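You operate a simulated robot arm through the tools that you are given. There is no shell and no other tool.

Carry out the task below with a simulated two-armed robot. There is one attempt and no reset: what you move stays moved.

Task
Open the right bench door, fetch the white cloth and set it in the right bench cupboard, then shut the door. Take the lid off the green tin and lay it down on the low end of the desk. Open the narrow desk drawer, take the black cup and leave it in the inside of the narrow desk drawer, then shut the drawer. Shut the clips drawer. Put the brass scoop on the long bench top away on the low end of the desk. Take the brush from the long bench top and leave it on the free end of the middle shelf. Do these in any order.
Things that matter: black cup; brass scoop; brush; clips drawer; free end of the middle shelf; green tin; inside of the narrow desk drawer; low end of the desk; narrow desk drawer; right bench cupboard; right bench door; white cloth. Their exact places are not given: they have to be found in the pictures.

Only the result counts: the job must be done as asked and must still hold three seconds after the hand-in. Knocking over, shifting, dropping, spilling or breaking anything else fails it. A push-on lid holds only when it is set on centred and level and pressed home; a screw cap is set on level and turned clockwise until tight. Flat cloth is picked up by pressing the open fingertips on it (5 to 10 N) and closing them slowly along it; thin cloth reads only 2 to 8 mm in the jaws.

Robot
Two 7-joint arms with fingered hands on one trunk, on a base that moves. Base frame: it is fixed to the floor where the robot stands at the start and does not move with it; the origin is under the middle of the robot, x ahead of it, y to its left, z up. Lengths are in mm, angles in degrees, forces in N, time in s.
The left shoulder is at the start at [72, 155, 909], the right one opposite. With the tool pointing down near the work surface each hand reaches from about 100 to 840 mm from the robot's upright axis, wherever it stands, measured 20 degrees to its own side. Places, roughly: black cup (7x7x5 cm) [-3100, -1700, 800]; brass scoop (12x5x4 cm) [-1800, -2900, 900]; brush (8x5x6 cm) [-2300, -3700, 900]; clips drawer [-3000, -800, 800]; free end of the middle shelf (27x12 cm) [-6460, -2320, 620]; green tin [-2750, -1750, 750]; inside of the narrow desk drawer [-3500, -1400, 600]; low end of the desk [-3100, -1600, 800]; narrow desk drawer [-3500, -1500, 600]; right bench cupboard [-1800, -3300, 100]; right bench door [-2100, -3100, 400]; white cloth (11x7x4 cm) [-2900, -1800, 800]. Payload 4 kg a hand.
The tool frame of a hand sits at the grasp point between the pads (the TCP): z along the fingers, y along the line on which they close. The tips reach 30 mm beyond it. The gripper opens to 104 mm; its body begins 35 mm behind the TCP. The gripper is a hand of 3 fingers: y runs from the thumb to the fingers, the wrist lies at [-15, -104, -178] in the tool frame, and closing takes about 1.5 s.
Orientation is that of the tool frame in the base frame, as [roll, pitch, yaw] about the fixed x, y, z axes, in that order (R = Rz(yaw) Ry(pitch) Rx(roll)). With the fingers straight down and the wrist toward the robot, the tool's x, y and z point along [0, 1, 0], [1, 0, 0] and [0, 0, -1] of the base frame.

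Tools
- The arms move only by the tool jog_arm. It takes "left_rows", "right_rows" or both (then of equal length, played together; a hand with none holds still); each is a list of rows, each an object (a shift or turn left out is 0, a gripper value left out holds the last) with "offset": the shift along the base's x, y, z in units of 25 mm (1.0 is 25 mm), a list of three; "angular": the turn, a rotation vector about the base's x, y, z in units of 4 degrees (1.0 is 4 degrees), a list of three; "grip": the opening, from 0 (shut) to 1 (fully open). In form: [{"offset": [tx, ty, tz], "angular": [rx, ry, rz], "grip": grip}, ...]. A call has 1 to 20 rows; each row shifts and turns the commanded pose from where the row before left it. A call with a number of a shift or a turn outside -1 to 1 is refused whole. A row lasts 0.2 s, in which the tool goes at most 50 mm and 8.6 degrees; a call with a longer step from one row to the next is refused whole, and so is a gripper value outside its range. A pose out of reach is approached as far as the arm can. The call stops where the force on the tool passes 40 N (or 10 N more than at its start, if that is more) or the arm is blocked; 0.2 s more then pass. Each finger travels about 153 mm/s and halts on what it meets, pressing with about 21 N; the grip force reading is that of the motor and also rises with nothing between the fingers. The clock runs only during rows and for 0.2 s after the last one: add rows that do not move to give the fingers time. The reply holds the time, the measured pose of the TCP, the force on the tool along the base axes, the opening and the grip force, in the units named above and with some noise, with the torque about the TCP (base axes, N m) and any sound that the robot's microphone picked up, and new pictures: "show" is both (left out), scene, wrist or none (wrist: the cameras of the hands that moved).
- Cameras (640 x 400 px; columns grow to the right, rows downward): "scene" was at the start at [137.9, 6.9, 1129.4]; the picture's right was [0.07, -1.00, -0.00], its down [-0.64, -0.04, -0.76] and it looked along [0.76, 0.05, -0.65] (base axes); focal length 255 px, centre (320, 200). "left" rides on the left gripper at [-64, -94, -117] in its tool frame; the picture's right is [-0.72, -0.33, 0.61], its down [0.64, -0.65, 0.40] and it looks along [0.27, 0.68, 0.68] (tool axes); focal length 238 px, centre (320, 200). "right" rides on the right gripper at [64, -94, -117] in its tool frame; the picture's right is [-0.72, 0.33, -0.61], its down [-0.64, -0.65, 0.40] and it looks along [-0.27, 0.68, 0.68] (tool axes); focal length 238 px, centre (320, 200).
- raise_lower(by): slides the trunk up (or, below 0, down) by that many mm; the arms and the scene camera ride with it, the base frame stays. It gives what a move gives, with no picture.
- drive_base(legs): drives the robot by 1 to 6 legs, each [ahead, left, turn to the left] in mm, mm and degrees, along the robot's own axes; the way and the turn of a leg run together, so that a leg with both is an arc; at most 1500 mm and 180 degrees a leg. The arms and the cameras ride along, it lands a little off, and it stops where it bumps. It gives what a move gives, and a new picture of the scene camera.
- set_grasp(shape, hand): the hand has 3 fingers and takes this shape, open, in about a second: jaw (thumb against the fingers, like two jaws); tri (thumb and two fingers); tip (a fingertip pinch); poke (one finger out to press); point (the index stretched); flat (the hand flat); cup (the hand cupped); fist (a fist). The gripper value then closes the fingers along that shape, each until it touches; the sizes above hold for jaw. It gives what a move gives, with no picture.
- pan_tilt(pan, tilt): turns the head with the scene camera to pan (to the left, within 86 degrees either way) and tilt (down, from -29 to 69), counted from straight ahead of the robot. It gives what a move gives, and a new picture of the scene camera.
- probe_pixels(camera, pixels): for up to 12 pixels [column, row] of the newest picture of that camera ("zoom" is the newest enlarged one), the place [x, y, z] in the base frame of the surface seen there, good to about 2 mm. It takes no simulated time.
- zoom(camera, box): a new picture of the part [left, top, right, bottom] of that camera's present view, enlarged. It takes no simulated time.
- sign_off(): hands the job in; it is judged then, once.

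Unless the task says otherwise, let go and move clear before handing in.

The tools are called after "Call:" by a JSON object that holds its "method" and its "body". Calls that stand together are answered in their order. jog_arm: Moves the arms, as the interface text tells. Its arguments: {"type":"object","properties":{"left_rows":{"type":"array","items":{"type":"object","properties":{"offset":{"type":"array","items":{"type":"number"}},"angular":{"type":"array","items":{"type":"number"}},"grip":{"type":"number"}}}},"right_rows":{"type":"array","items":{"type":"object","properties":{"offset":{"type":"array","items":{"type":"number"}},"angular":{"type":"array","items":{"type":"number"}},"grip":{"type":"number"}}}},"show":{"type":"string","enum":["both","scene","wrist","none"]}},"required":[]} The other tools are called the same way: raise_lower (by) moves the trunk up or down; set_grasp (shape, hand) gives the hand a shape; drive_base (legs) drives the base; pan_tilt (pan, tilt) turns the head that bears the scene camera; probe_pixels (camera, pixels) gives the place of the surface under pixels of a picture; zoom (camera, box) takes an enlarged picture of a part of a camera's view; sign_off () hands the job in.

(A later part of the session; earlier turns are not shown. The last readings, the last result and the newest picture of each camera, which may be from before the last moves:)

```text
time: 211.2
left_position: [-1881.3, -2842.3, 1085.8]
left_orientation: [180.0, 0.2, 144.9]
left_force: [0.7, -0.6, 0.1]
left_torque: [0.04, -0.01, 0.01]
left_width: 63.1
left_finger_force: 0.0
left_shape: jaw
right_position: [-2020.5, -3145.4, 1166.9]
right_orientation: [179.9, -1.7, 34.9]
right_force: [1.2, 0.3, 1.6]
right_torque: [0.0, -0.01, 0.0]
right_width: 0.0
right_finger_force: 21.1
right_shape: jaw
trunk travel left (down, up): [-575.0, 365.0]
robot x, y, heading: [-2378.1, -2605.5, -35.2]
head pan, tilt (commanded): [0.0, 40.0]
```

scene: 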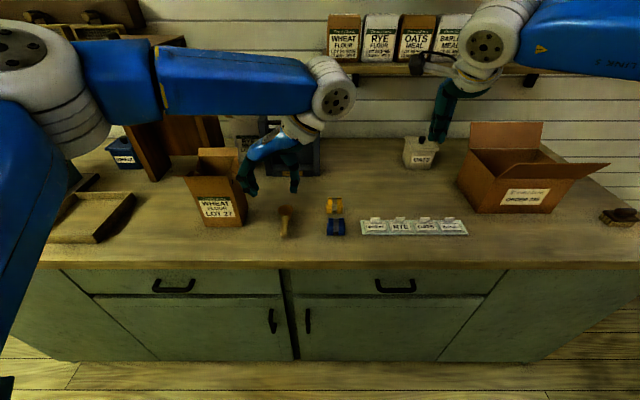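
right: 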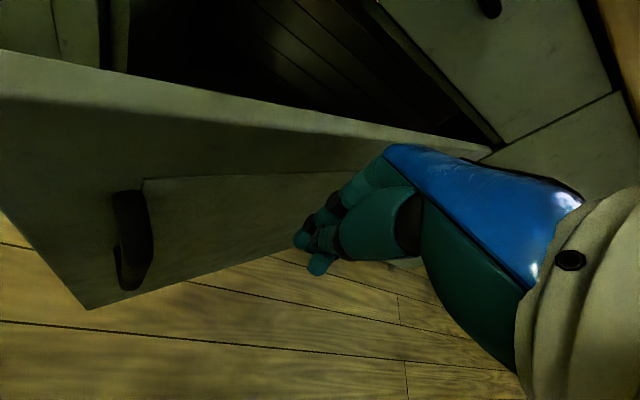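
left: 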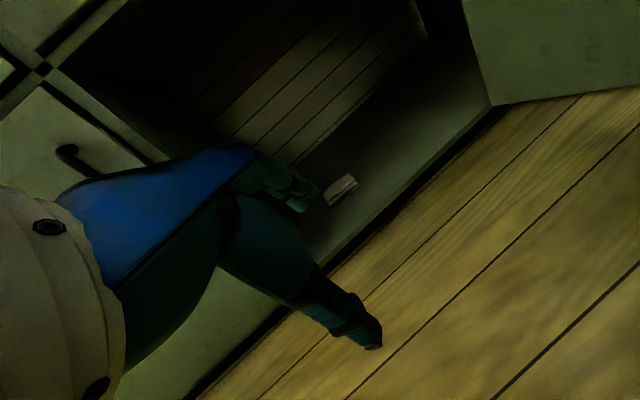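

Left hand lined up (t≈3406, s≈112). Moving over the handle's middle and descending to ~910.

Call:
{"method": "jog_arm", "body": {"left_rows": [{"offset": [0.92, -0.56, 0]}, {"offset": [0.92, -0.56, 0]}, {"offset": [0.92, -0.56, 0]}, {"offset": [0, 0, -1]}, {"offset": [0, 0, -1]}, {"offset": [0, 0, -1]}, {"offset": [0, 0, -1]}, {"offset": [0, 0, -1]}, {"offset": [0, 0, -1]}, {"offset": [0, 0, -1]}]}}

Call:
{"method": "zoom", "body": {"camera": "scene", "box": [200, 130, 380, 260]}}

```text
time: 213.4
left_position: [-1811.0, -2887.0, 906.8]
left_orientation: [-180.0, 0.0, 144.9]
left_force: [0.2, 0.1, -0.5]
left_torque: [-0.03, -0.02, -0.05]
left_width: 62.6
left_finger_force: 0.1
left_shape: jaw
right_position: [-2016.9, -3148.4, 1165.5]
right_orientation: [-179.9, -1.6, 35.1]
right_force: [0.0, 0.0, 0.0]
right_torque: [0.05, 0.0, 0.02]
right_width: 0.0
right_finger_force: 21.4
right_shape: jaw
trunk travel left (down, up): [-575.0, 365.0]
robot x, y, heading: [-2381.5, -2604.4, -35.3]
head pan, tilt (commanded): [0.0, 40.0]
```

scene: 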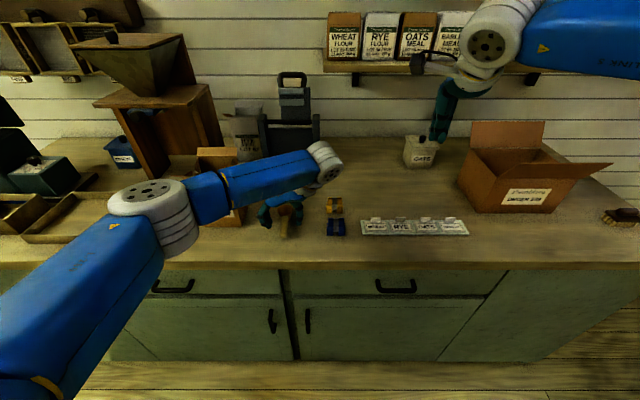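
left: 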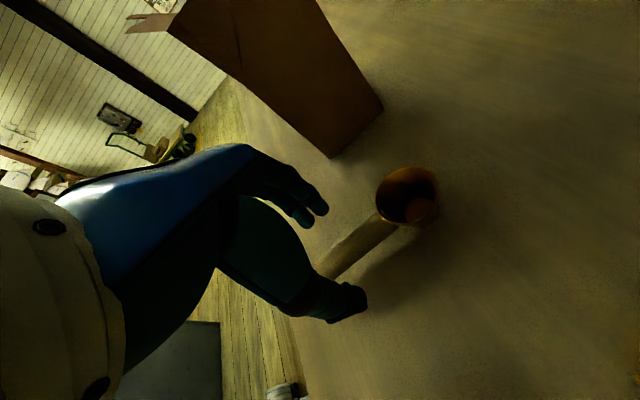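

```text
3.08 times, centred on (290, 195) of scene
```

zoom: 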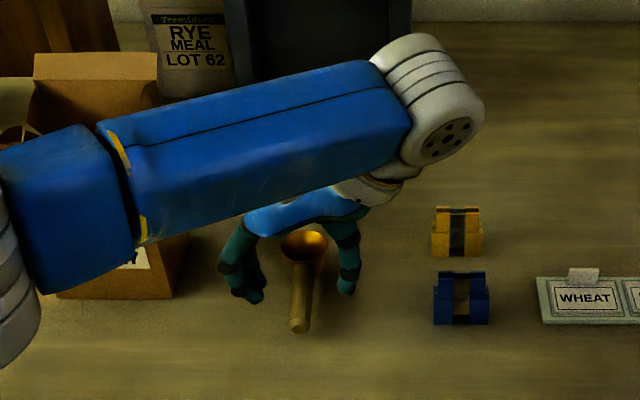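

I need to make sure the forearm clears the WHEAT box when lowering; probing points on the forearm.

Call:
{"method": "probe_pixels", "body": {"camera": "scene", "pixels": [[225, 175], [225, 205], [250, 165], [280, 158], [300, 155], [205, 200], [180, 195], [210, 152], [290, 185]]}}

```text
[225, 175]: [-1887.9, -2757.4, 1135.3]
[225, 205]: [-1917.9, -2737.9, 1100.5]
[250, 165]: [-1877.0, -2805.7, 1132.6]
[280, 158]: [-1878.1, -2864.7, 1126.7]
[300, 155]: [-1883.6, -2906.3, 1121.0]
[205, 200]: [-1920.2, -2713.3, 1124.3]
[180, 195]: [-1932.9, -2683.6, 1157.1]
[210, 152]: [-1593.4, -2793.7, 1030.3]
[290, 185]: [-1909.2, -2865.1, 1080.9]
```

The forearm is well in front of the box (s≈60 vs 220). Lowering onto the handle.

Call:
{"method": "jog_arm", "body": {"left_rows": [{"offset": [0, 0, -0.6]}, {"offset": [0, 0, -0.5]}, {"offset": [0, 0, -0.15]}, {}], "show": "wrist"}}

Call:
{"method": "zoom", "body": {"camera": "left", "box": [200, 120, 480, 380]}}

```text
time: 214.4
left_position: [-1811.1, -2886.8, 876.5]
left_orientation: [179.9, 0.0, 144.9]
left_force: [0.0, -0.9, 0.4]
left_torque: [-0.01, 0.0, 0.0]
left_width: 63.1
left_finger_force: 0.1
left_shape: jaw
right_position: [-2017.5, -3146.5, 1165.1]
right_orientation: [-179.9, -1.6, 34.9]
right_force: [0.5, 0.2, -0.8]
right_torque: [0.02, -0.02, 0.04]
right_width: 0.1
right_finger_force: 21.3
right_shape: jaw
trunk travel left (down, up): [-575.0, 365.0]
robot x, y, heading: [-2381.1, -2606.0, -35.1]
head pan, tilt (commanded): [0.0, 40.0]
```

left: 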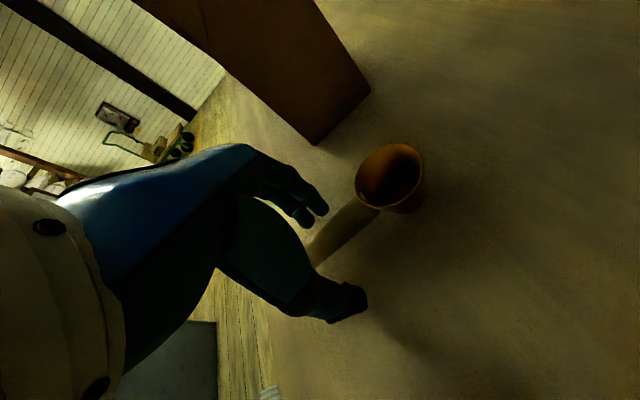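

```text
1.54 times, centred on (340, 250) of left
```

zoom: 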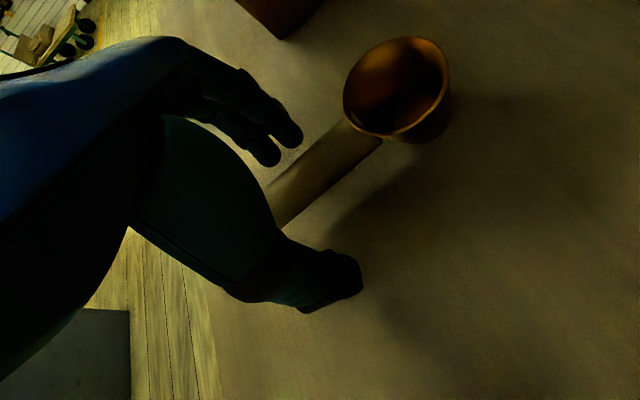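

The handle lies between fingers and thumb. Closing slowly.

Call:
{"method": "jog_arm", "body": {"left_rows": [{"grip": 0.5}, {"grip": 0.4}, {"grip": 0.32}, {"grip": 0.24}, {"grip": 0.16}, {"grip": 0.08}, {"grip": 0}, {}, {}], "show": "wrist"}}

```text
time: 216.4
left_position: [-1810.9, -2887.9, 874.9]
left_orientation: [179.8, 0.0, 144.9]
left_force: [0.5, -0.3, -0.3]
left_torque: [-0.02, -0.06, 0.01]
left_width: 12.2
left_finger_force: 20.7
left_shape: jaw
right_position: [-2016.9, -3146.1, 1164.7]
right_orientation: [-179.9, -1.6, 35.0]
right_force: [-0.1, 0.4, -0.1]
right_torque: [0.0, 0.01, -0.01]
right_width: 0.0
right_finger_force: 21.9
right_shape: jaw
trunk travel left (down, up): [-575.0, 365.0]
robot x, y, heading: [-2381.6, -2604.0, -35.2]
head pan, tilt (commanded): [0.0, 40.0]
```

left: 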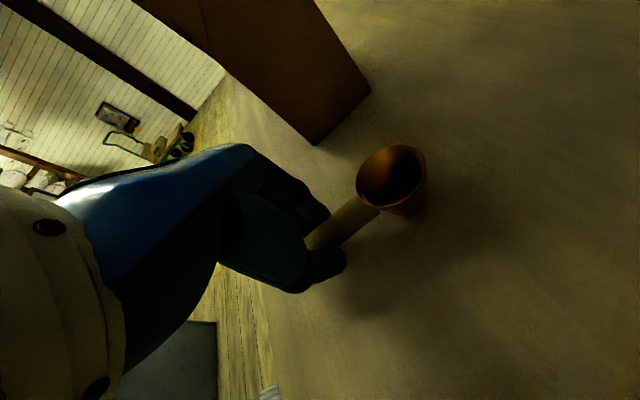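

The handle is gripped (12 mm, 21 N). Lifting.

Call:
{"method": "jog_arm", "body": {"left_rows": [{"offset": [0, 0, 0.4]}, {"offset": [0, 0, 0.6]}, {"offset": [0, 0, 1]}, {"offset": [0, 0, 1]}, {"offset": [0, 0, 1]}, {"offset": [0, 0, 1]}, {"offset": [0, 0, 1]}, {"offset": [0, 0, 1]}, {"offset": [0, 0, 1]}]}}

```text
time: 218.4
left_position: [-1810.3, -2886.9, 1079.0]
left_orientation: [-180.0, 0.0, 144.9]
left_force: [-0.5, 0.4, 1.5]
left_torque: [0.01, -0.03, 0.01]
left_width: 10.3
left_finger_force: 20.7
left_shape: jaw
right_position: [-2017.8, -3147.2, 1165.6]
right_orientation: [179.9, -1.7, 35.0]
right_force: [-0.8, -0.8, 0.2]
right_torque: [0.01, -0.02, 0.01]
right_width: 0.0
right_finger_force: 20.9
right_shape: jaw
trunk travel left (down, up): [-575.0, 365.0]
robot x, y, heading: [-2377.9, -2605.3, -35.1]
head pan, tilt (commanded): [0.0, 40.0]
```

scene: 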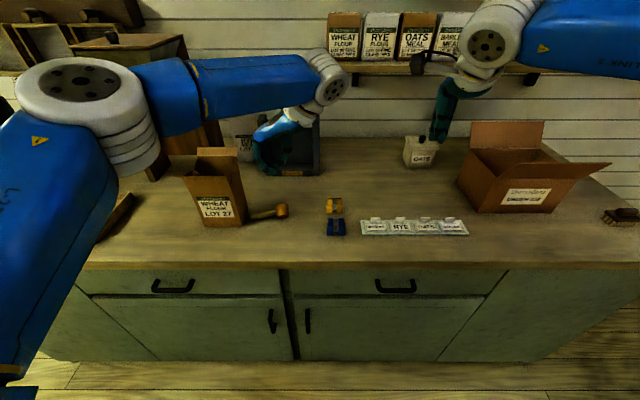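
left: 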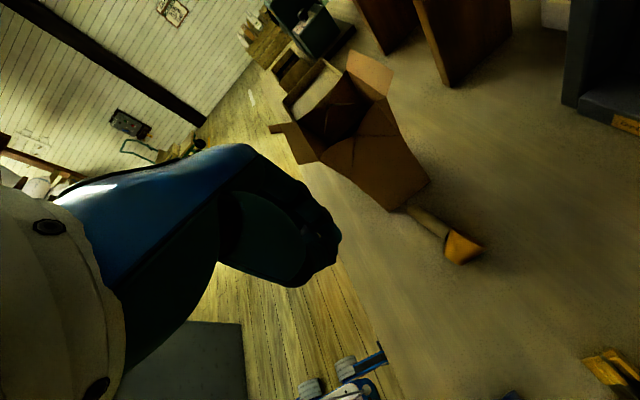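

The scoop slipped out and now lies by the WHEAT box at (270,212). Zooming to see its new pose.

Call:
{"method": "zoom", "body": {"camera": "scene", "box": [180, 140, 340, 250]}}

Call:
{"method": "zoom", "body": {"camera": "left", "box": [260, 40, 540, 300]}}

```text
3.64 times, centred on (260, 195) of scene
```

zoom: 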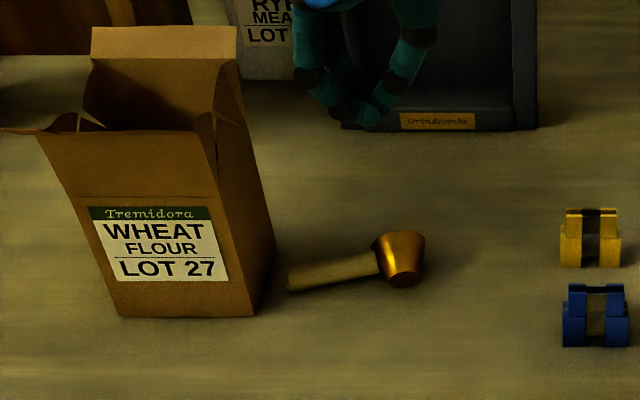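

```text
1.54 times, centred on (400, 170) of left
```

zoom: 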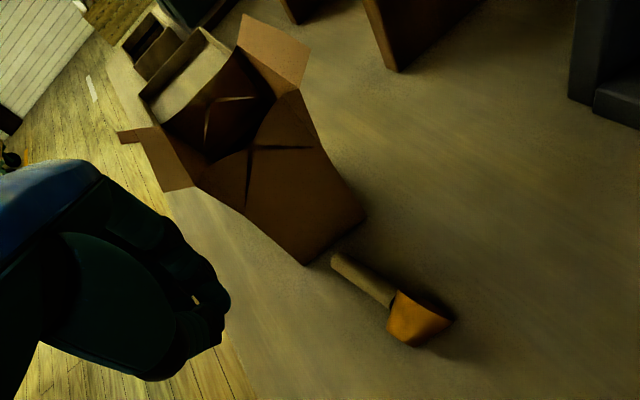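

Call:
{"method": "probe_pixels", "body": {"camera": "left", "pixels": [[409, 210], [425, 220], [440, 235], [455, 245], [470, 252], [455, 262], [480, 245], [405, 214]]}}

Call:
{"method": "zoom", "body": {"camera": "scene", "box": [230, 180, 310, 230]}}

Call:
{"method": "probe_pixels", "body": {"camera": "zoom", "pixels": [[180, 315], [240, 300], [300, 285], [350, 270], [400, 240], [420, 280], [440, 230], [380, 215], [430, 300], [470, 250]]}}

```text
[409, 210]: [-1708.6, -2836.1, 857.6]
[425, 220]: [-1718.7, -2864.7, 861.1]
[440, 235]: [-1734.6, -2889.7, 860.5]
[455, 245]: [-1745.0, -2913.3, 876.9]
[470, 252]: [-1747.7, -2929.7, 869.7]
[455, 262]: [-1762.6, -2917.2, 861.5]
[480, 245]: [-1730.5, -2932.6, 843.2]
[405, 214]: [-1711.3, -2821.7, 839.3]
```

```text
8.00 times, centred on (270, 205) of scene
```

zoom: 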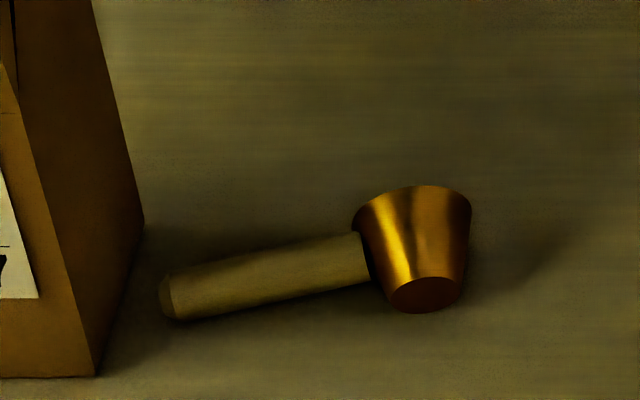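

```text
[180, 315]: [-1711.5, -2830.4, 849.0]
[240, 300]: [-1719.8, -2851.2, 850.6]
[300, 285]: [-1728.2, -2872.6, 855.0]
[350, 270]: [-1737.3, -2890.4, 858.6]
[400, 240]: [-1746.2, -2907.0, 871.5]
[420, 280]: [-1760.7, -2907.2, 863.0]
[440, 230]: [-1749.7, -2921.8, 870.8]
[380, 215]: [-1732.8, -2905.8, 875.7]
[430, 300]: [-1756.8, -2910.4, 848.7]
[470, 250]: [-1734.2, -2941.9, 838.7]
```

The scoop lies on its side: bowl at ≈(−1747, −2914), handle extending left toward the box. I'll probe the bowl's outline to grip it across the bowl, where its weight is.

Call:
{"method": "probe_pixels", "body": {"camera": "zoom", "pixels": [[400, 192], [430, 188], [460, 200], [468, 225], [415, 215], [440, 260], [455, 275], [395, 290], [425, 295], [410, 305], [360, 235], [372, 250]]}}

```text
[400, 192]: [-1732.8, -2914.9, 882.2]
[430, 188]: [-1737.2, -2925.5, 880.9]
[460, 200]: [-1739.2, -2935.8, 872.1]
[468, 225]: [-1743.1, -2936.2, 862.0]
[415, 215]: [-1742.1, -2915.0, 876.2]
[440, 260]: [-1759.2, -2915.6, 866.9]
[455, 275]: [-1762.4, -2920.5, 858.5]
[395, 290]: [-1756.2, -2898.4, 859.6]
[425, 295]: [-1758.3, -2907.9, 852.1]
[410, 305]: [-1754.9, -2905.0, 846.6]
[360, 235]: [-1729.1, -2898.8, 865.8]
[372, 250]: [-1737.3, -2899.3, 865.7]
```

I'll open the left hand, yaw it so it closes along the bowl's axis (base to rim), and move above the bowl.

Call:
{"method": "jog_arm", "body": {"left_rows": [{"offset": [0.128, -0.052, 0], "angular": [0, 0, -0.975], "grip": 1}, {"offset": [0.128, -0.052, 0], "angular": [0, 0, -0.975]}, {"offset": [0.128, -0.052, 0], "angular": [0, 0, -0.975]}, {"offset": [0.128, -0.052, 0], "angular": [0, 0, -0.975]}, {"offset": [0.128, -0.052, 0], "angular": [0, 0, -0.975]}, {"offset": [0.128, -0.052, 0], "angular": [0, 0, -0.975]}, {"offset": [0.128, -0.052, 0], "angular": [0, 0, -0.975]}, {"offset": [0.128, -0.052, 0], "angular": [0, 0, -0.975]}, {"offset": [0.128, -0.052, 0], "angular": [0, 0, -0.975]}, {"offset": [0.128, -0.052, 0], "angular": [0, 0, -0.975]}, {"offset": [0.128, -0.052, 0], "angular": [0, 0, -0.975]}, {"offset": [0.128, -0.052, 0], "angular": [0, 0, -0.975]}, {"offset": [0.128, -0.052, 0], "angular": [0, 0, -0.975]}, {"offset": [0.128, -0.052, 0], "angular": [0, 0, -0.975]}, {"offset": [0.128, -0.052, 0], "angular": [0, 0, -0.975]}, {"offset": [0.128, -0.052, 0], "angular": [0, 0, -0.975]}, {"offset": [0.128, -0.052, 0], "angular": [0, 0, -0.975]}, {"offset": [0.128, -0.052, 0], "angular": [0, 0, -0.975]}, {"offset": [0.128, -0.052, 0], "angular": [0, 0, -0.975]}, {"offset": [0.128, -0.052, 0], "angular": [0, 0, -0.975]}], "show": "none"}}

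Call:
{"method": "jog_arm", "body": {"left_rows": [{"offset": [0, 0, -1]}, {"offset": [0, 0, -1]}, {"offset": [0, 0, -1]}, {"offset": [0, 0, -1]}, {"offset": [0, 0, -1]}, {"offset": [0, 0, -1]}]}}

```text
time: 222.6
left_position: [-1746.1, -2911.2, 1077.5]
left_orientation: [-180.0, 0.0, 66.9]
left_force: [-0.6, -0.1, -0.2]
left_torque: [-0.01, 0.04, 0.03]
left_width: 103.7
left_finger_force: 0.1
left_shape: jaw
right_position: [-2016.8, -3146.5, 1164.3]
right_orientation: [-179.9, -1.6, 35.0]
right_force: [-0.1, -0.4, -0.1]
right_torque: [0.0, 0.02, -0.02]
right_width: 0.1
right_finger_force: 21.2
right_shape: jaw
trunk travel left (down, up): [-575.0, 365.0]
robot x, y, heading: [-2381.6, -2602.6, -35.0]
head pan, tilt (commanded): [0.0, 40.0]
```

```text
time: 224.0
left_position: [-1746.5, -2912.4, 925.3]
left_orientation: [180.0, 0.0, 67.0]
left_force: [0.3, -0.1, -0.3]
left_torque: [-0.01, 0.02, 0.0]
left_width: 103.7
left_finger_force: 0.0
left_shape: jaw
right_position: [-2016.8, -3147.9, 1164.3]
right_orientation: [-179.9, -1.5, 35.1]
right_force: [-0.1, 0.4, -0.2]
right_torque: [0.01, -0.02, 0.03]
right_width: 0.0
right_finger_force: 21.0
right_shape: jaw
trunk travel left (down, up): [-575.0, 365.0]
robot x, y, heading: [-2377.2, -2604.7, -35.1]
head pan, tilt (commanded): [0.0, 40.0]
```

scene: 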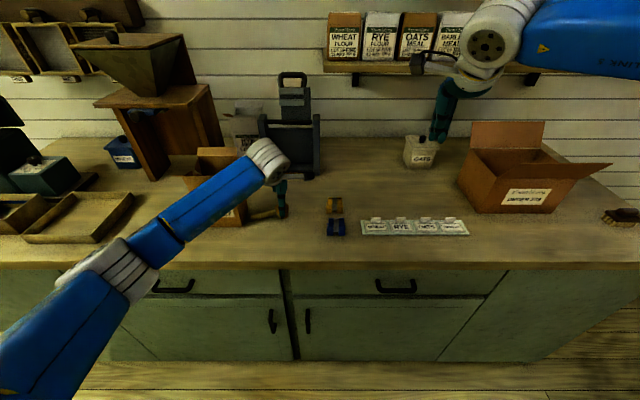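
left: 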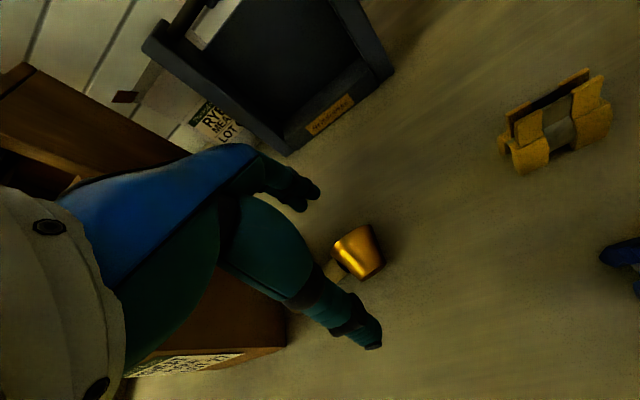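

Checking the forearm's clearance to the WHEAT box before descending further.

Call:
{"method": "probe_pixels", "body": {"camera": "scene", "pixels": [[245, 175], [230, 190], [220, 180], [240, 200], [200, 205], [215, 215], [180, 235], [245, 160], [215, 152], [205, 165]]}}

```text
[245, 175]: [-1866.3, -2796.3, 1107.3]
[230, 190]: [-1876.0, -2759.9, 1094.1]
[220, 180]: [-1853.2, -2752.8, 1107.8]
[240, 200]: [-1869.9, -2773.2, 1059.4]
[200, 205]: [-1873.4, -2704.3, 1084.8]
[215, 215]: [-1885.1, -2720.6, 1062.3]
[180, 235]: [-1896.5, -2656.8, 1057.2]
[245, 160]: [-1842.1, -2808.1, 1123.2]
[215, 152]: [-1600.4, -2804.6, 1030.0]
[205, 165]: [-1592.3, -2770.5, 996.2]
```

Forearm clears the box (s<150 vs 220). Descending to the bowl.

Call:
{"method": "jog_arm", "body": {"left_rows": [{"offset": [0, 0, -1]}, {"offset": [0, 0, -0.8]}, {"offset": [0, 0, -0.3]}, {}], "show": "wrist"}}

Call:
{"method": "zoom", "body": {"camera": "left", "box": [220, 130, 460, 370]}}

```text
time: 225.0
left_position: [-1746.3, -2911.4, 874.4]
left_orientation: [-179.9, 0.1, 66.9]
left_force: [-0.7, -0.3, 0.0]
left_torque: [-0.02, 0.03, 0.03]
left_width: 103.9
left_finger_force: 0.1
left_shape: jaw
right_position: [-2016.9, -3146.3, 1165.4]
right_orientation: [-179.9, -1.6, 35.0]
right_force: [0.2, 1.1, -0.3]
right_torque: [-0.05, 0.0, -0.03]
right_width: 0.2
right_finger_force: 20.8
right_shape: jaw
trunk travel left (down, up): [-575.0, 365.0]
robot x, y, heading: [-2381.5, -2598.0, -35.2]
head pan, tilt (commanded): [0.0, 40.0]
```

left: 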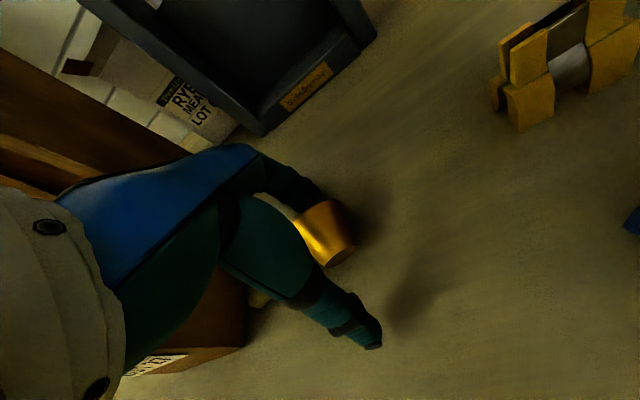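

```text
1.67 times, centred on (340, 250) of left
```

zoom: 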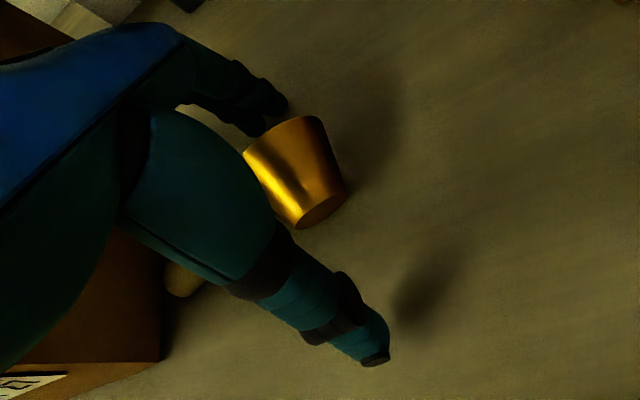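

The bowl seems nearer the fingers than the thumb. Probing through the wrist camera for the offset.

Call:
{"method": "probe_pixels", "body": {"camera": "zoom", "pixels": [[320, 212], [300, 225], [340, 195], [300, 165], [320, 125], [285, 135], [310, 118], [255, 155], [180, 280], [375, 355], [255, 110]]}}

```text
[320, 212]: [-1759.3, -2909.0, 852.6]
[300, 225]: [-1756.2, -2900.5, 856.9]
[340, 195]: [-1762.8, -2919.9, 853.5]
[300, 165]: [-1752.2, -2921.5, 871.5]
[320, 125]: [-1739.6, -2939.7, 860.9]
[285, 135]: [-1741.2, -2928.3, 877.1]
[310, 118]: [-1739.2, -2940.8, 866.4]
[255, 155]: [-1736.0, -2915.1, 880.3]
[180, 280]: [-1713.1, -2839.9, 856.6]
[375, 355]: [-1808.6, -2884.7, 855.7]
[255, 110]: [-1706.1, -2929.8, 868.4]
```

The bowl is in fact centred on the closing axis (base at −13 mm, rim at +15 mm). Lowering 2 mm and closing gently.

Call:
{"method": "jog_arm", "body": {"left_rows": [{"offset": [0, 0, -0.1], "grip": 0.85}, {"grip": 0.7}, {"grip": 0.6}, {"grip": 0.5}, {"grip": 0.42}, {"grip": 0.36}, {"grip": 0.3}, {"grip": 0.24}, {"grip": 0.16}, {"grip": 0.08}, {"grip": 0}, {}, {}], "show": "wrist"}}

Call:
{"method": "zoom", "body": {"camera": "left", "box": [220, 130, 460, 370]}}

```text
time: 227.8
left_position: [-1745.6, -2912.5, 871.5]
left_orientation: [179.8, -0.1, 66.9]
left_force: [0.1, 0.1, 5.8]
left_torque: [-0.05, -0.11, -0.02]
left_width: 30.5
left_finger_force: 20.2
left_shape: jaw
right_position: [-2017.0, -3146.5, 1166.0]
right_orientation: [180.0, -1.6, 35.0]
right_force: [0.0, -0.3, -0.1]
right_torque: [0.0, 0.03, -0.03]
right_width: 0.0
right_finger_force: 20.7
right_shape: jaw
trunk travel left (down, up): [-575.0, 365.0]
robot x, y, heading: [-2383.4, -2605.1, -35.3]
head pan, tilt (commanded): [0.0, 40.0]
```

left: 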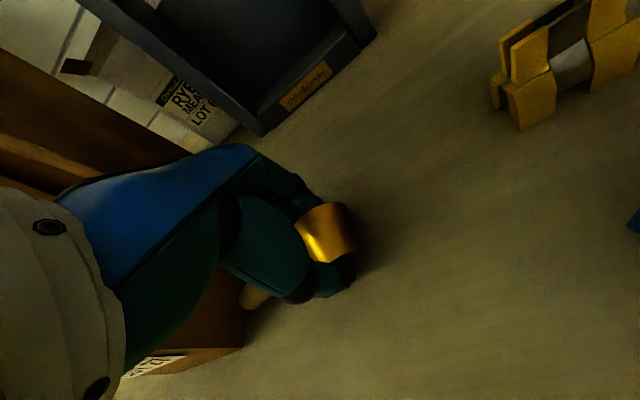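

```text
1.67 times, centred on (340, 250) of left
```

zoom: 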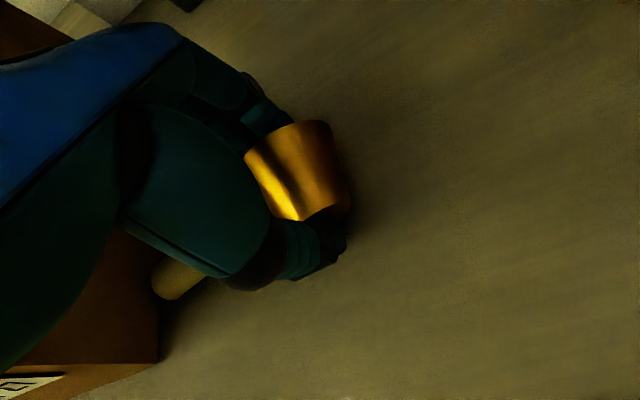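

Gripped at 30.5 mm across the bowl. Lifting slowly with a check.

Call:
{"method": "jog_arm", "body": {"left_rows": [{"offset": [0, 0, 0.15]}, {"offset": [0, 0, 0.2]}, {"offset": [0, 0, 0.25]}, {"offset": [0, 0, 0.3]}, {"offset": [0, 0, 0.3]}, {}]}}

Call:
{"method": "zoom", "body": {"camera": "scene", "box": [220, 140, 340, 240]}}

```text
time: 229.2
left_position: [-1745.5, -2910.0, 902.1]
left_orientation: [180.0, 0.0, 66.9]
left_force: [-0.2, 0.2, -0.6]
left_torque: [-0.02, 0.0, -0.01]
left_width: 30.3
left_finger_force: 20.9
left_shape: jaw
right_position: [-2016.6, -3146.4, 1166.0]
right_orientation: [-179.9, -1.5, 35.0]
right_force: [0.2, -0.3, 0.1]
right_torque: [0.03, -0.01, 0.03]
right_width: 0.2
right_finger_force: 21.3
right_shape: jaw
trunk travel left (down, up): [-575.0, 365.0]
robot x, y, heading: [-2380.2, -2603.8, -34.9]
head pan, tilt (commanded): [0.0, 40.0]
```

scene: 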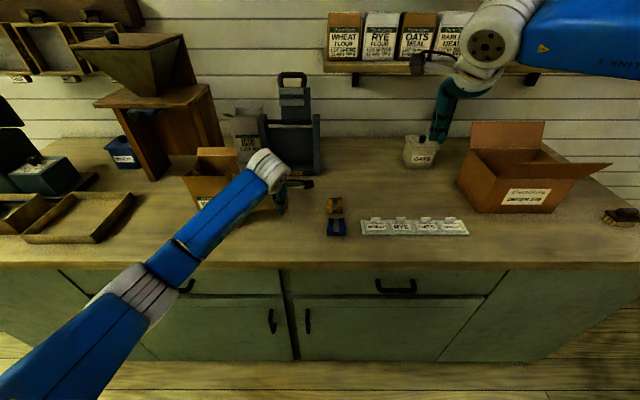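
left: 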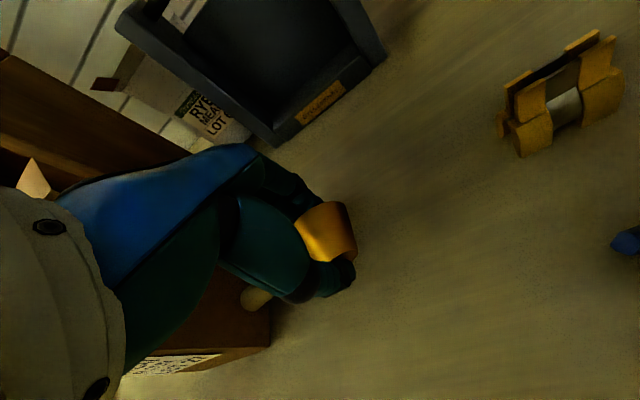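

```text
4.00 times, centred on (280, 190) of scene
```

zoom: 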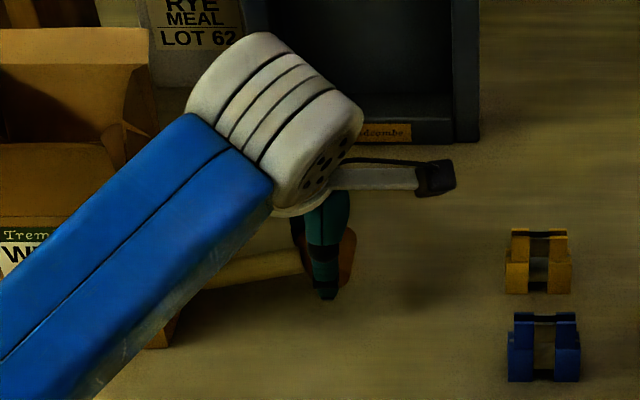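

The scoop is held firmly by its bowl. Shifting it right away from the box, then raising.

Call:
{"method": "jog_arm", "body": {"left_rows": [{"offset": [-0.35, -0.49, 0.1]}, {"offset": [-0.5, -0.7, 0.2]}, {"offset": [-0.3, -0.3, 0.6]}, {"offset": [0, 0, 0.8]}, {"offset": [0, 0, 0.8]}, {"offset": [0, 0, 0.8]}, {"offset": [0, 0, 0.8]}, {"offset": [0, 0, 0.8]}, {"offset": [0, 0, 0.8]}, {"offset": [0, 0, 0.8]}, {"offset": [0, 0, 0.8]}]}}

```text
time: 231.6
left_position: [-1773.8, -2949.6, 1085.3]
left_orientation: [180.0, 0.1, 66.9]
left_force: [0.2, -0.7, -0.8]
left_torque: [-0.01, 0.04, -0.02]
left_width: 30.2
left_finger_force: 21.0
left_shape: jaw
right_position: [-2017.3, -3146.8, 1165.1]
right_orientation: [-179.8, -1.6, 35.0]
right_force: [-0.8, -0.1, -0.4]
right_torque: [0.02, 0.01, 0.0]
right_width: 0.0
right_finger_force: 21.0
right_shape: jaw
trunk travel left (down, up): [-575.0, 365.0]
robot x, y, heading: [-2381.7, -2606.1, -35.4]
head pan, tilt (commanded): [0.0, 40.0]
```

scene: 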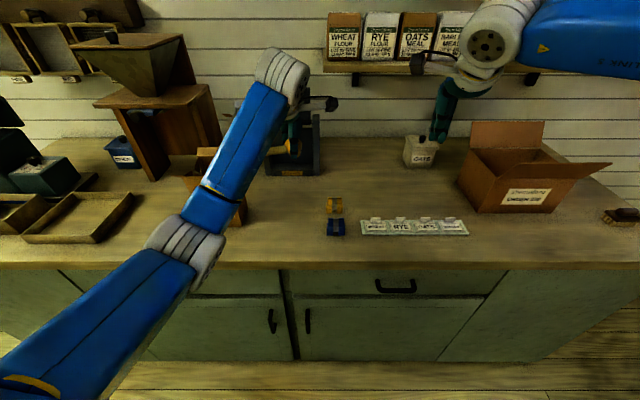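
left: 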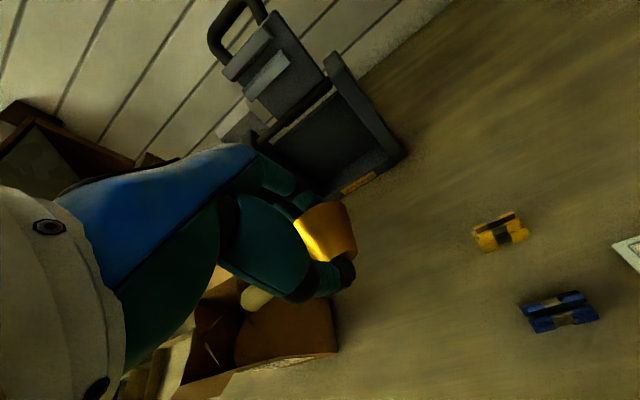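

Scoop in hand. Retracting both hands toward my body, then driving right along the bench to the brush.

Call:
{"method": "jog_arm", "body": {"left_rows": [{"offset": [-0.53, 0.98, 0]}, {"offset": [-0.53, 0.98, 0]}, {"offset": [-0.53, 0.98, 0]}, {"offset": [-0.53, 0.98, 0]}, {"offset": [-0.53, 0.98, 0]}, {"offset": [-0.53, 0.98, 0]}, {"offset": [-0.53, 0.98, 0]}, {"offset": [-0.53, 0.98, 0]}], "right_rows": [{"offset": [-0.48, 0.34, 0], "angular": [0, 0, 0.61]}, {"offset": [-0.48, 0.34, 0], "angular": [0, 0, 0.61]}, {"offset": [-0.48, 0.34, 0], "angular": [0, 0, 0.61]}, {"offset": [-0.48, 0.34, 0], "angular": [0, 0, 0.61]}, {"offset": [-0.48, 0.34, 0], "angular": [0, 0, 0.61]}, {"offset": [-0.48, 0.34, 0], "angular": [0, 0, 0.61]}, {"offset": [-0.48, 0.34, 0], "angular": [0, 0, 0.61]}, {"offset": [-0.48, 0.34, 0], "angular": [0, 0, 0.61]}], "show": "none"}}

Call:
{"method": "drive_base", "body": {"legs": [[-60, -350, 0], [0, -300, 0]]}}

```text
time: 233.4
left_position: [-1881.6, -2750.5, 1086.6]
left_orientation: [179.9, 0.1, 67.0]
left_force: [-0.3, -0.2, -0.3]
left_torque: [0.01, -0.02, 0.02]
left_width: 30.4
left_finger_force: 21.1
left_shape: jaw
right_position: [-2114.7, -3076.5, 1166.9]
right_orientation: [180.0, -1.7, 54.6]
right_force: [-1.0, 0.1, 0.5]
right_torque: [0.0, 0.01, -0.01]
right_width: 0.1
right_finger_force: 21.2
right_shape: jaw
trunk travel left (down, up): [-575.0, 365.0]
robot x, y, heading: [-2379.2, -2598.2, -35.3]
head pan, tilt (commanded): [0.0, 40.0]
```

```text
time: 237.3
left_position: [-2301.2, -3245.5, 1084.1]
left_orientation: [-179.8, 0.6, 66.6]
left_force: [-0.7, -0.1, -1.4]
left_torque: [-0.06, 0.04, -0.02]
left_width: 30.2
left_finger_force: 21.3
left_shape: jaw
right_position: [-2535.9, -3570.5, 1167.2]
right_orientation: [179.9, -1.1, 54.3]
right_force: [0.0, 0.9, 0.4]
right_torque: [-0.03, 0.07, -0.01]
right_width: 0.1
right_finger_force: 21.0
right_shape: jaw
trunk travel left (down, up): [-575.0, 365.0]
robot x, y, heading: [-2804.0, -3104.1, -35.6]
head pan, tilt (commanded): [0.0, 40.0]
```

scene: 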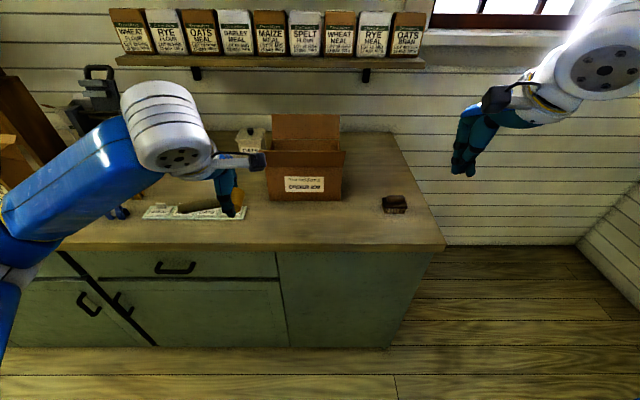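

The brush is now close at (395,204). Zooming and probing.

Call:
{"method": "zoom", "body": {"camera": "scene", "box": [350, 175, 440, 235]}}

Call:
{"method": "probe_pixels", "body": {"camera": "zoom", "pixels": [[245, 170], [390, 165], [245, 220], [395, 215], [315, 165], [315, 200], [235, 245], [400, 245], [320, 250], [500, 250], [320, 290]]}}

```text
6.67 times, centred on (395, 205) of scene
```

zoom: 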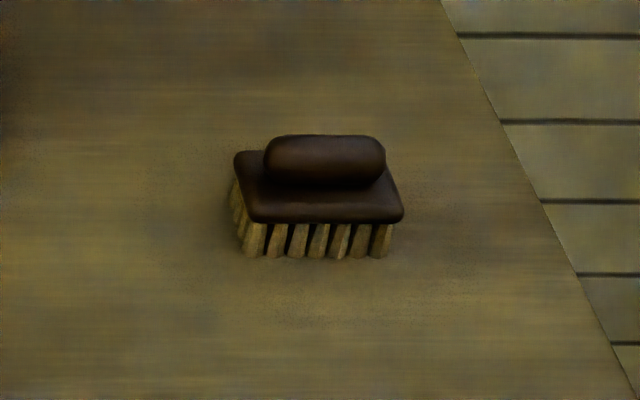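

```text
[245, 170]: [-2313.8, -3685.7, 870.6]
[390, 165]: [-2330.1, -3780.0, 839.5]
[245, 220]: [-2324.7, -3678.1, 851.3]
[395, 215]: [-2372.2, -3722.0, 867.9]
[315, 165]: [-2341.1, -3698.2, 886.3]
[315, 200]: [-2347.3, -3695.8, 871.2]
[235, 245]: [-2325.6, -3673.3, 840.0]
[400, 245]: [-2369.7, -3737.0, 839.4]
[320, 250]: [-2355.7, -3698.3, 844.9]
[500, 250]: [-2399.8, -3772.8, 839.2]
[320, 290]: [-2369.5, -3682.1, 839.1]
```

Brush centre ≈(−2331, −3707), block z 863–871, handle top ≈895, aligned with me. Moving the right hand above it, open, and down to ~930.

Call:
{"method": "jog_arm", "body": {"right_rows": [{"offset": [0.911, -0.607, 0], "grip": 1}, {"offset": [0.911, -0.607, 0]}, {"offset": [0.911, -0.607, 0]}, {"offset": [0.911, -0.607, 0]}, {"offset": [0.911, -0.607, 0]}, {"offset": [0.911, -0.607, 0]}, {"offset": [0.911, -0.607, 0]}, {"offset": [0.911, -0.607, 0]}, {"offset": [0.911, -0.607, 0]}, {"offset": [0, 0, -1]}, {"offset": [0, 0, -1]}, {"offset": [0, 0, -1]}, {"offset": [0, 0, -1]}, {"offset": [0, 0, -1]}, {"offset": [0, 0, -1]}, {"offset": [0, 0, -1]}, {"offset": [0, 0, -1]}, {"offset": [0, 0, -1]}]}}

```text
time: 241.1
left_position: [-2308.6, -3254.3, 1087.7]
left_orientation: [-180.0, -0.1, 66.5]
left_force: [0.3, 1.0, -0.8]
left_torque: [0.01, -0.05, 0.01]
left_width: 30.4
left_finger_force: 21.1
left_shape: jaw
right_position: [-2475.3, -3693.4, 958.6]
right_orientation: [179.9, -1.6, 54.1]
right_force: [0.0, -0.7, 0.0]
right_torque: [-0.03, -0.01, 0.03]
right_width: 104.0
right_finger_force: 0.0
right_shape: jaw
right hand out of reach, approached as far as the arm can: row 6, 7, 8, 9, 12, 13, 14, 15, 16, 17, 18
trunk travel left (down, up): [-575.0, 365.0]
robot x, y, heading: [-2803.5, -3104.6, -35.8]
head pan, tilt (commanded): [0.0, 40.0]
```

scene: 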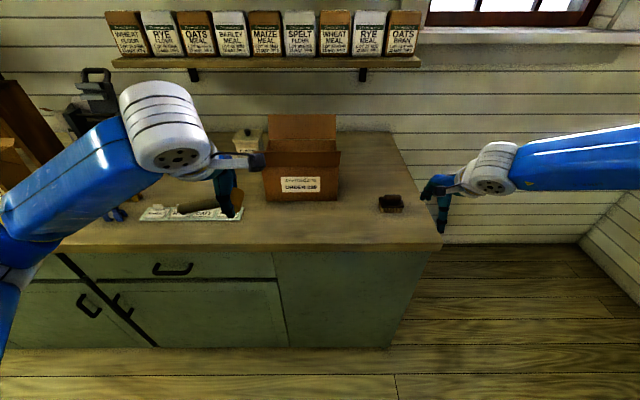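
right: 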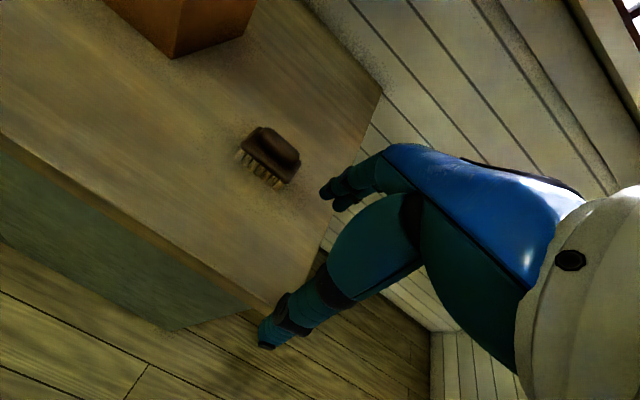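

The arm strayed to the side at the high posture; now lower, I'll move it over to the brush from here.

Call:
{"method": "jog_arm", "body": {"right_rows": [{"offset": [0.82, -0.078, 0]}, {"offset": [0.82, -0.078, 0]}, {"offset": [0.82, -0.078, 0]}, {"offset": [0.82, -0.078, 0]}, {"offset": [0.82, -0.078, 0]}, {"offset": [0.82, -0.078, 0]}, {"offset": [0.82, -0.078, 0]}]}}

```text
time: 242.7
left_position: [-2309.5, -3254.2, 1086.6]
left_orientation: [-180.0, -0.1, 66.6]
left_force: [0.3, 0.6, -0.7]
left_torque: [-0.03, 0.02, 0.0]
left_width: 30.2
left_finger_force: 21.1
left_shape: jaw
right_position: [-2445.5, -3688.0, 1016.5]
right_orientation: [-179.9, -1.6, 54.1]
right_force: [-0.9, 0.5, -0.2]
right_torque: [-0.03, 0.03, -0.02]
right_width: 103.3
right_finger_force: 0.1
right_shape: jaw
right hand out of reach, approached as far as the arm can: row 1, 2, 3, 4, 5, 6, 7
trunk travel left (down, up): [-575.0, 365.0]
robot x, y, heading: [-2809.2, -3100.9, -35.8]
head pan, tilt (commanded): [0.0, 40.0]
```

scene: 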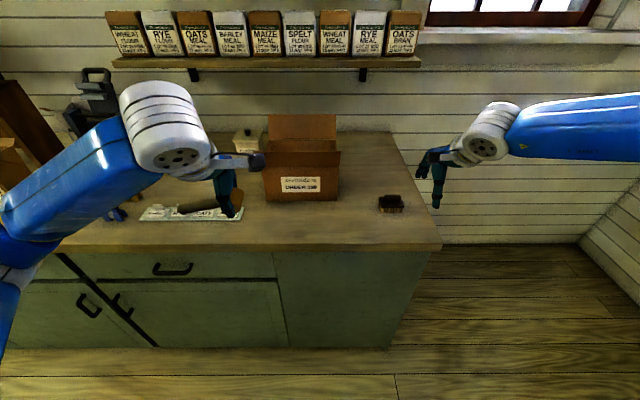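
right: 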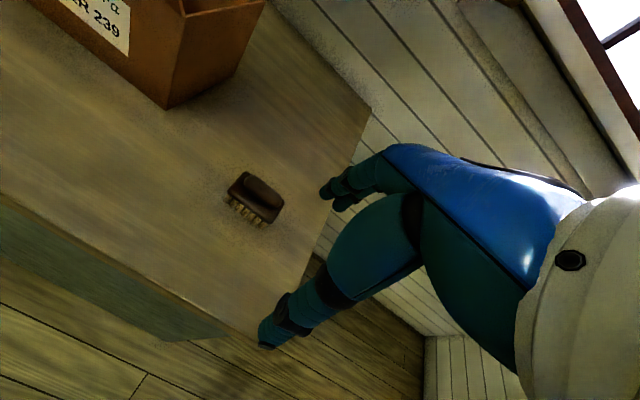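

The arm is in an awkward posture. I'll fold it back to its comfortable starting pose (450 ahead, 240 right) and approach the brush from there.

Call:
{"method": "jog_arm", "body": {"right_rows": [{"offset": [-0.867, 0.853, -0.3]}, {"offset": [-0.867, 0.853, -0.3]}, {"offset": [-0.867, 0.853, -0.5]}, {"offset": [-0.867, 0.853, -0.5]}, {"offset": [-0.867, 0.853, -0.8]}, {"offset": [-0.867, 0.853, -0.8]}, {"offset": [0, 0, -0.6]}]}}

```text
time: 244.3
left_position: [-2309.3, -3256.1, 1086.3]
left_orientation: [179.9, -0.1, 66.6]
left_force: [0.3, -0.9, -1.0]
left_torque: [-0.02, -0.03, 0.01]
left_width: 30.4
left_finger_force: 20.8
left_shape: jaw
right_position: [-2577.4, -3559.6, 920.6]
right_orientation: [179.9, -1.8, 54.2]
right_force: [-0.6, 0.7, -0.3]
right_torque: [0.02, -0.01, -0.01]
right_width: 103.5
right_finger_force: 0.0
right_shape: jaw
trunk travel left (down, up): [-575.0, 365.0]
robot x, y, heading: [-2808.3, -3101.0, -35.6]
head pan, tilt (commanded): [0.0, 40.0]
```

scene: 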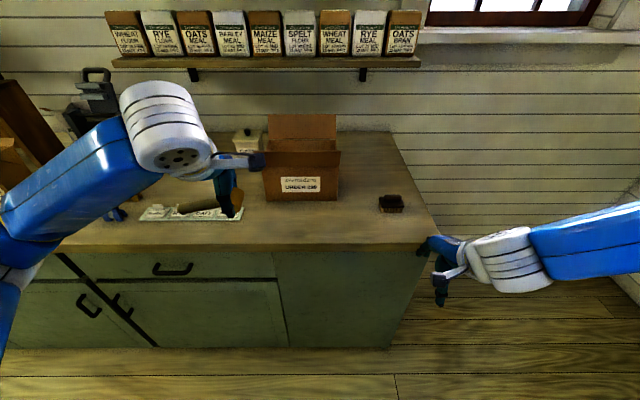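
right: 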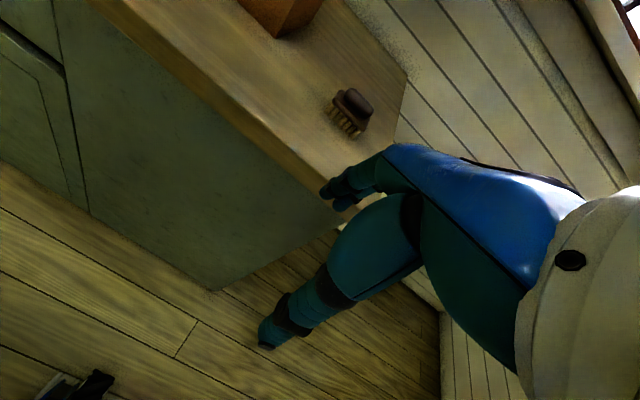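

Comfortable posture recovered. Before driving forward I'll check the ORDER box near my left hand.

Call:
{"method": "probe_pixels", "body": {"camera": "scene", "pixels": [[300, 118], [336, 157], [268, 157], [300, 145], [340, 195], [270, 200], [338, 130], [425, 250], [440, 245], [245, 158]]}}

```text
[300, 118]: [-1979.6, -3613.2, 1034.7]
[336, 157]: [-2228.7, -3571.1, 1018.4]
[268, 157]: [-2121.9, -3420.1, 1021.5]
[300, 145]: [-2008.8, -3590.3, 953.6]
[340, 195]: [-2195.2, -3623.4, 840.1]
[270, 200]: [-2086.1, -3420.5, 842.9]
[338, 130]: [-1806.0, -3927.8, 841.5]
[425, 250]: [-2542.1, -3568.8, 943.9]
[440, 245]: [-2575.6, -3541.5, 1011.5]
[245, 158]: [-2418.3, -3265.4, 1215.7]
```

Box flaps reach z≈1035 at s≥250. I'll raise both hands a little, then drive 180 mm forward.

Call:
{"method": "jog_arm", "body": {"left_rows": [{"offset": [0, 0, 0.9]}, {"offset": [0, 0, 0.9]}], "right_rows": [{"offset": [0.2, 0.3, 0.9]}, {"offset": [0.2, 0.3, 0.9]}], "show": "none"}}

Call:
{"method": "drive_base", "body": {"legs": [[180, 0, 0]]}}

```text
time: 244.9
left_position: [-2310.1, -3251.9, 1133.1]
left_orientation: [180.0, 0.0, 66.6]
left_force: [-0.5, 0.7, -0.7]
left_torque: [-0.03, 0.02, 0.0]
left_width: 30.4
left_finger_force: 20.5
left_shape: jaw
right_position: [-2567.4, -3543.9, 965.3]
right_orientation: [180.0, -1.6, 54.1]
right_force: [0.4, -0.6, 0.6]
right_torque: [0.01, 0.04, 0.03]
right_width: 104.1
right_finger_force: 0.1
right_shape: jaw
trunk travel left (down, up): [-575.0, 365.0]
robot x, y, heading: [-2807.2, -3100.2, -35.7]
head pan, tilt (commanded): [0.0, 40.0]
```

```text
time: 246.4
left_position: [-2162.6, -3356.7, 1134.6]
left_orientation: [179.8, 0.0, 66.7]
left_force: [0.6, 0.1, 0.0]
left_torque: [-0.02, 0.02, -0.02]
left_width: 30.1
left_finger_force: 21.5
left_shape: jaw
right_position: [-2420.7, -3648.9, 965.5]
right_orientation: [179.9, -1.6, 54.3]
right_force: [0.2, 0.3, 0.3]
right_torque: [0.0, -0.01, 0.0]
right_width: 103.8
right_finger_force: 0.0
right_shape: jaw
trunk travel left (down, up): [-575.0, 365.0]
robot x, y, heading: [-2662.8, -3213.4, -35.4]
head pan, tilt (commanded): [0.0, 40.0]
```

scene: 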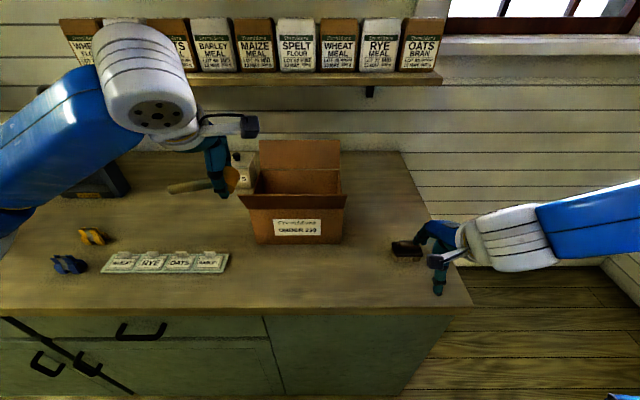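

Right hand at s≈140, aligned with the brush. Moving forward over it and lowering to ~915.

Call:
{"method": "jog_arm", "body": {"right_rows": [{"offset": [0.897, -0.58, 0]}, {"offset": [0.897, -0.58, 0]}, {"offset": [0.897, -0.58, 0]}, {"offset": [0.897, -0.58, 0]}, {"offset": [0, 0, -1]}, {"offset": [0, 0, -1]}]}}

Call:
{"method": "zoom", "body": {"camera": "right", "box": [160, 120, 400, 380]}}

```text
time: 247.8
left_position: [-2161.8, -3358.2, 1133.3]
left_orientation: [179.9, -0.1, 66.7]
left_force: [0.4, 0.1, -0.4]
left_torque: [0.02, -0.03, 0.04]
left_width: 30.4
left_finger_force: 20.9
left_shape: jaw
right_position: [-2344.2, -3710.3, 929.9]
right_orientation: [179.9, -1.7, 54.3]
right_force: [0.0, -0.6, -0.1]
right_torque: [0.0, -0.02, -0.02]
right_width: 103.8
right_finger_force: 0.1
right_shape: jaw
right hand out of reach, approached as far as the arm can: row 5, 6
trunk travel left (down, up): [-575.0, 365.0]
robot x, y, heading: [-2655.4, -3204.9, -35.7]
head pan, tilt (commanded): [0.0, 40.0]
```

scene: 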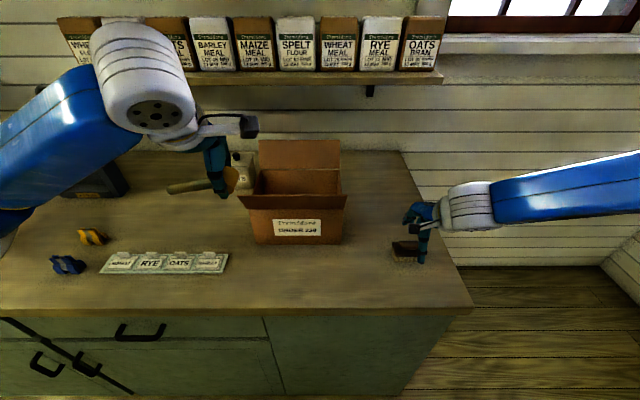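
right: 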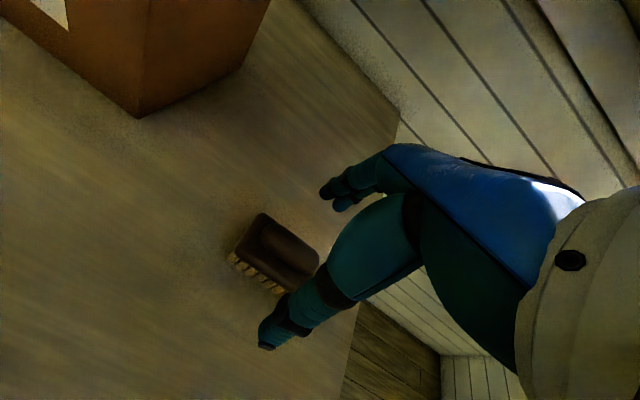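

```text
1.54 times, centred on (280, 250) of right
```

zoom: 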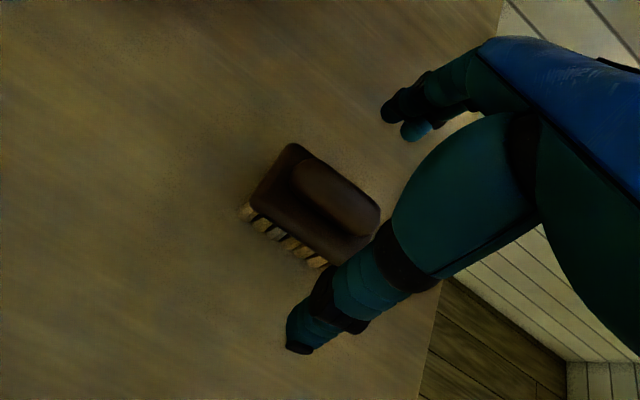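

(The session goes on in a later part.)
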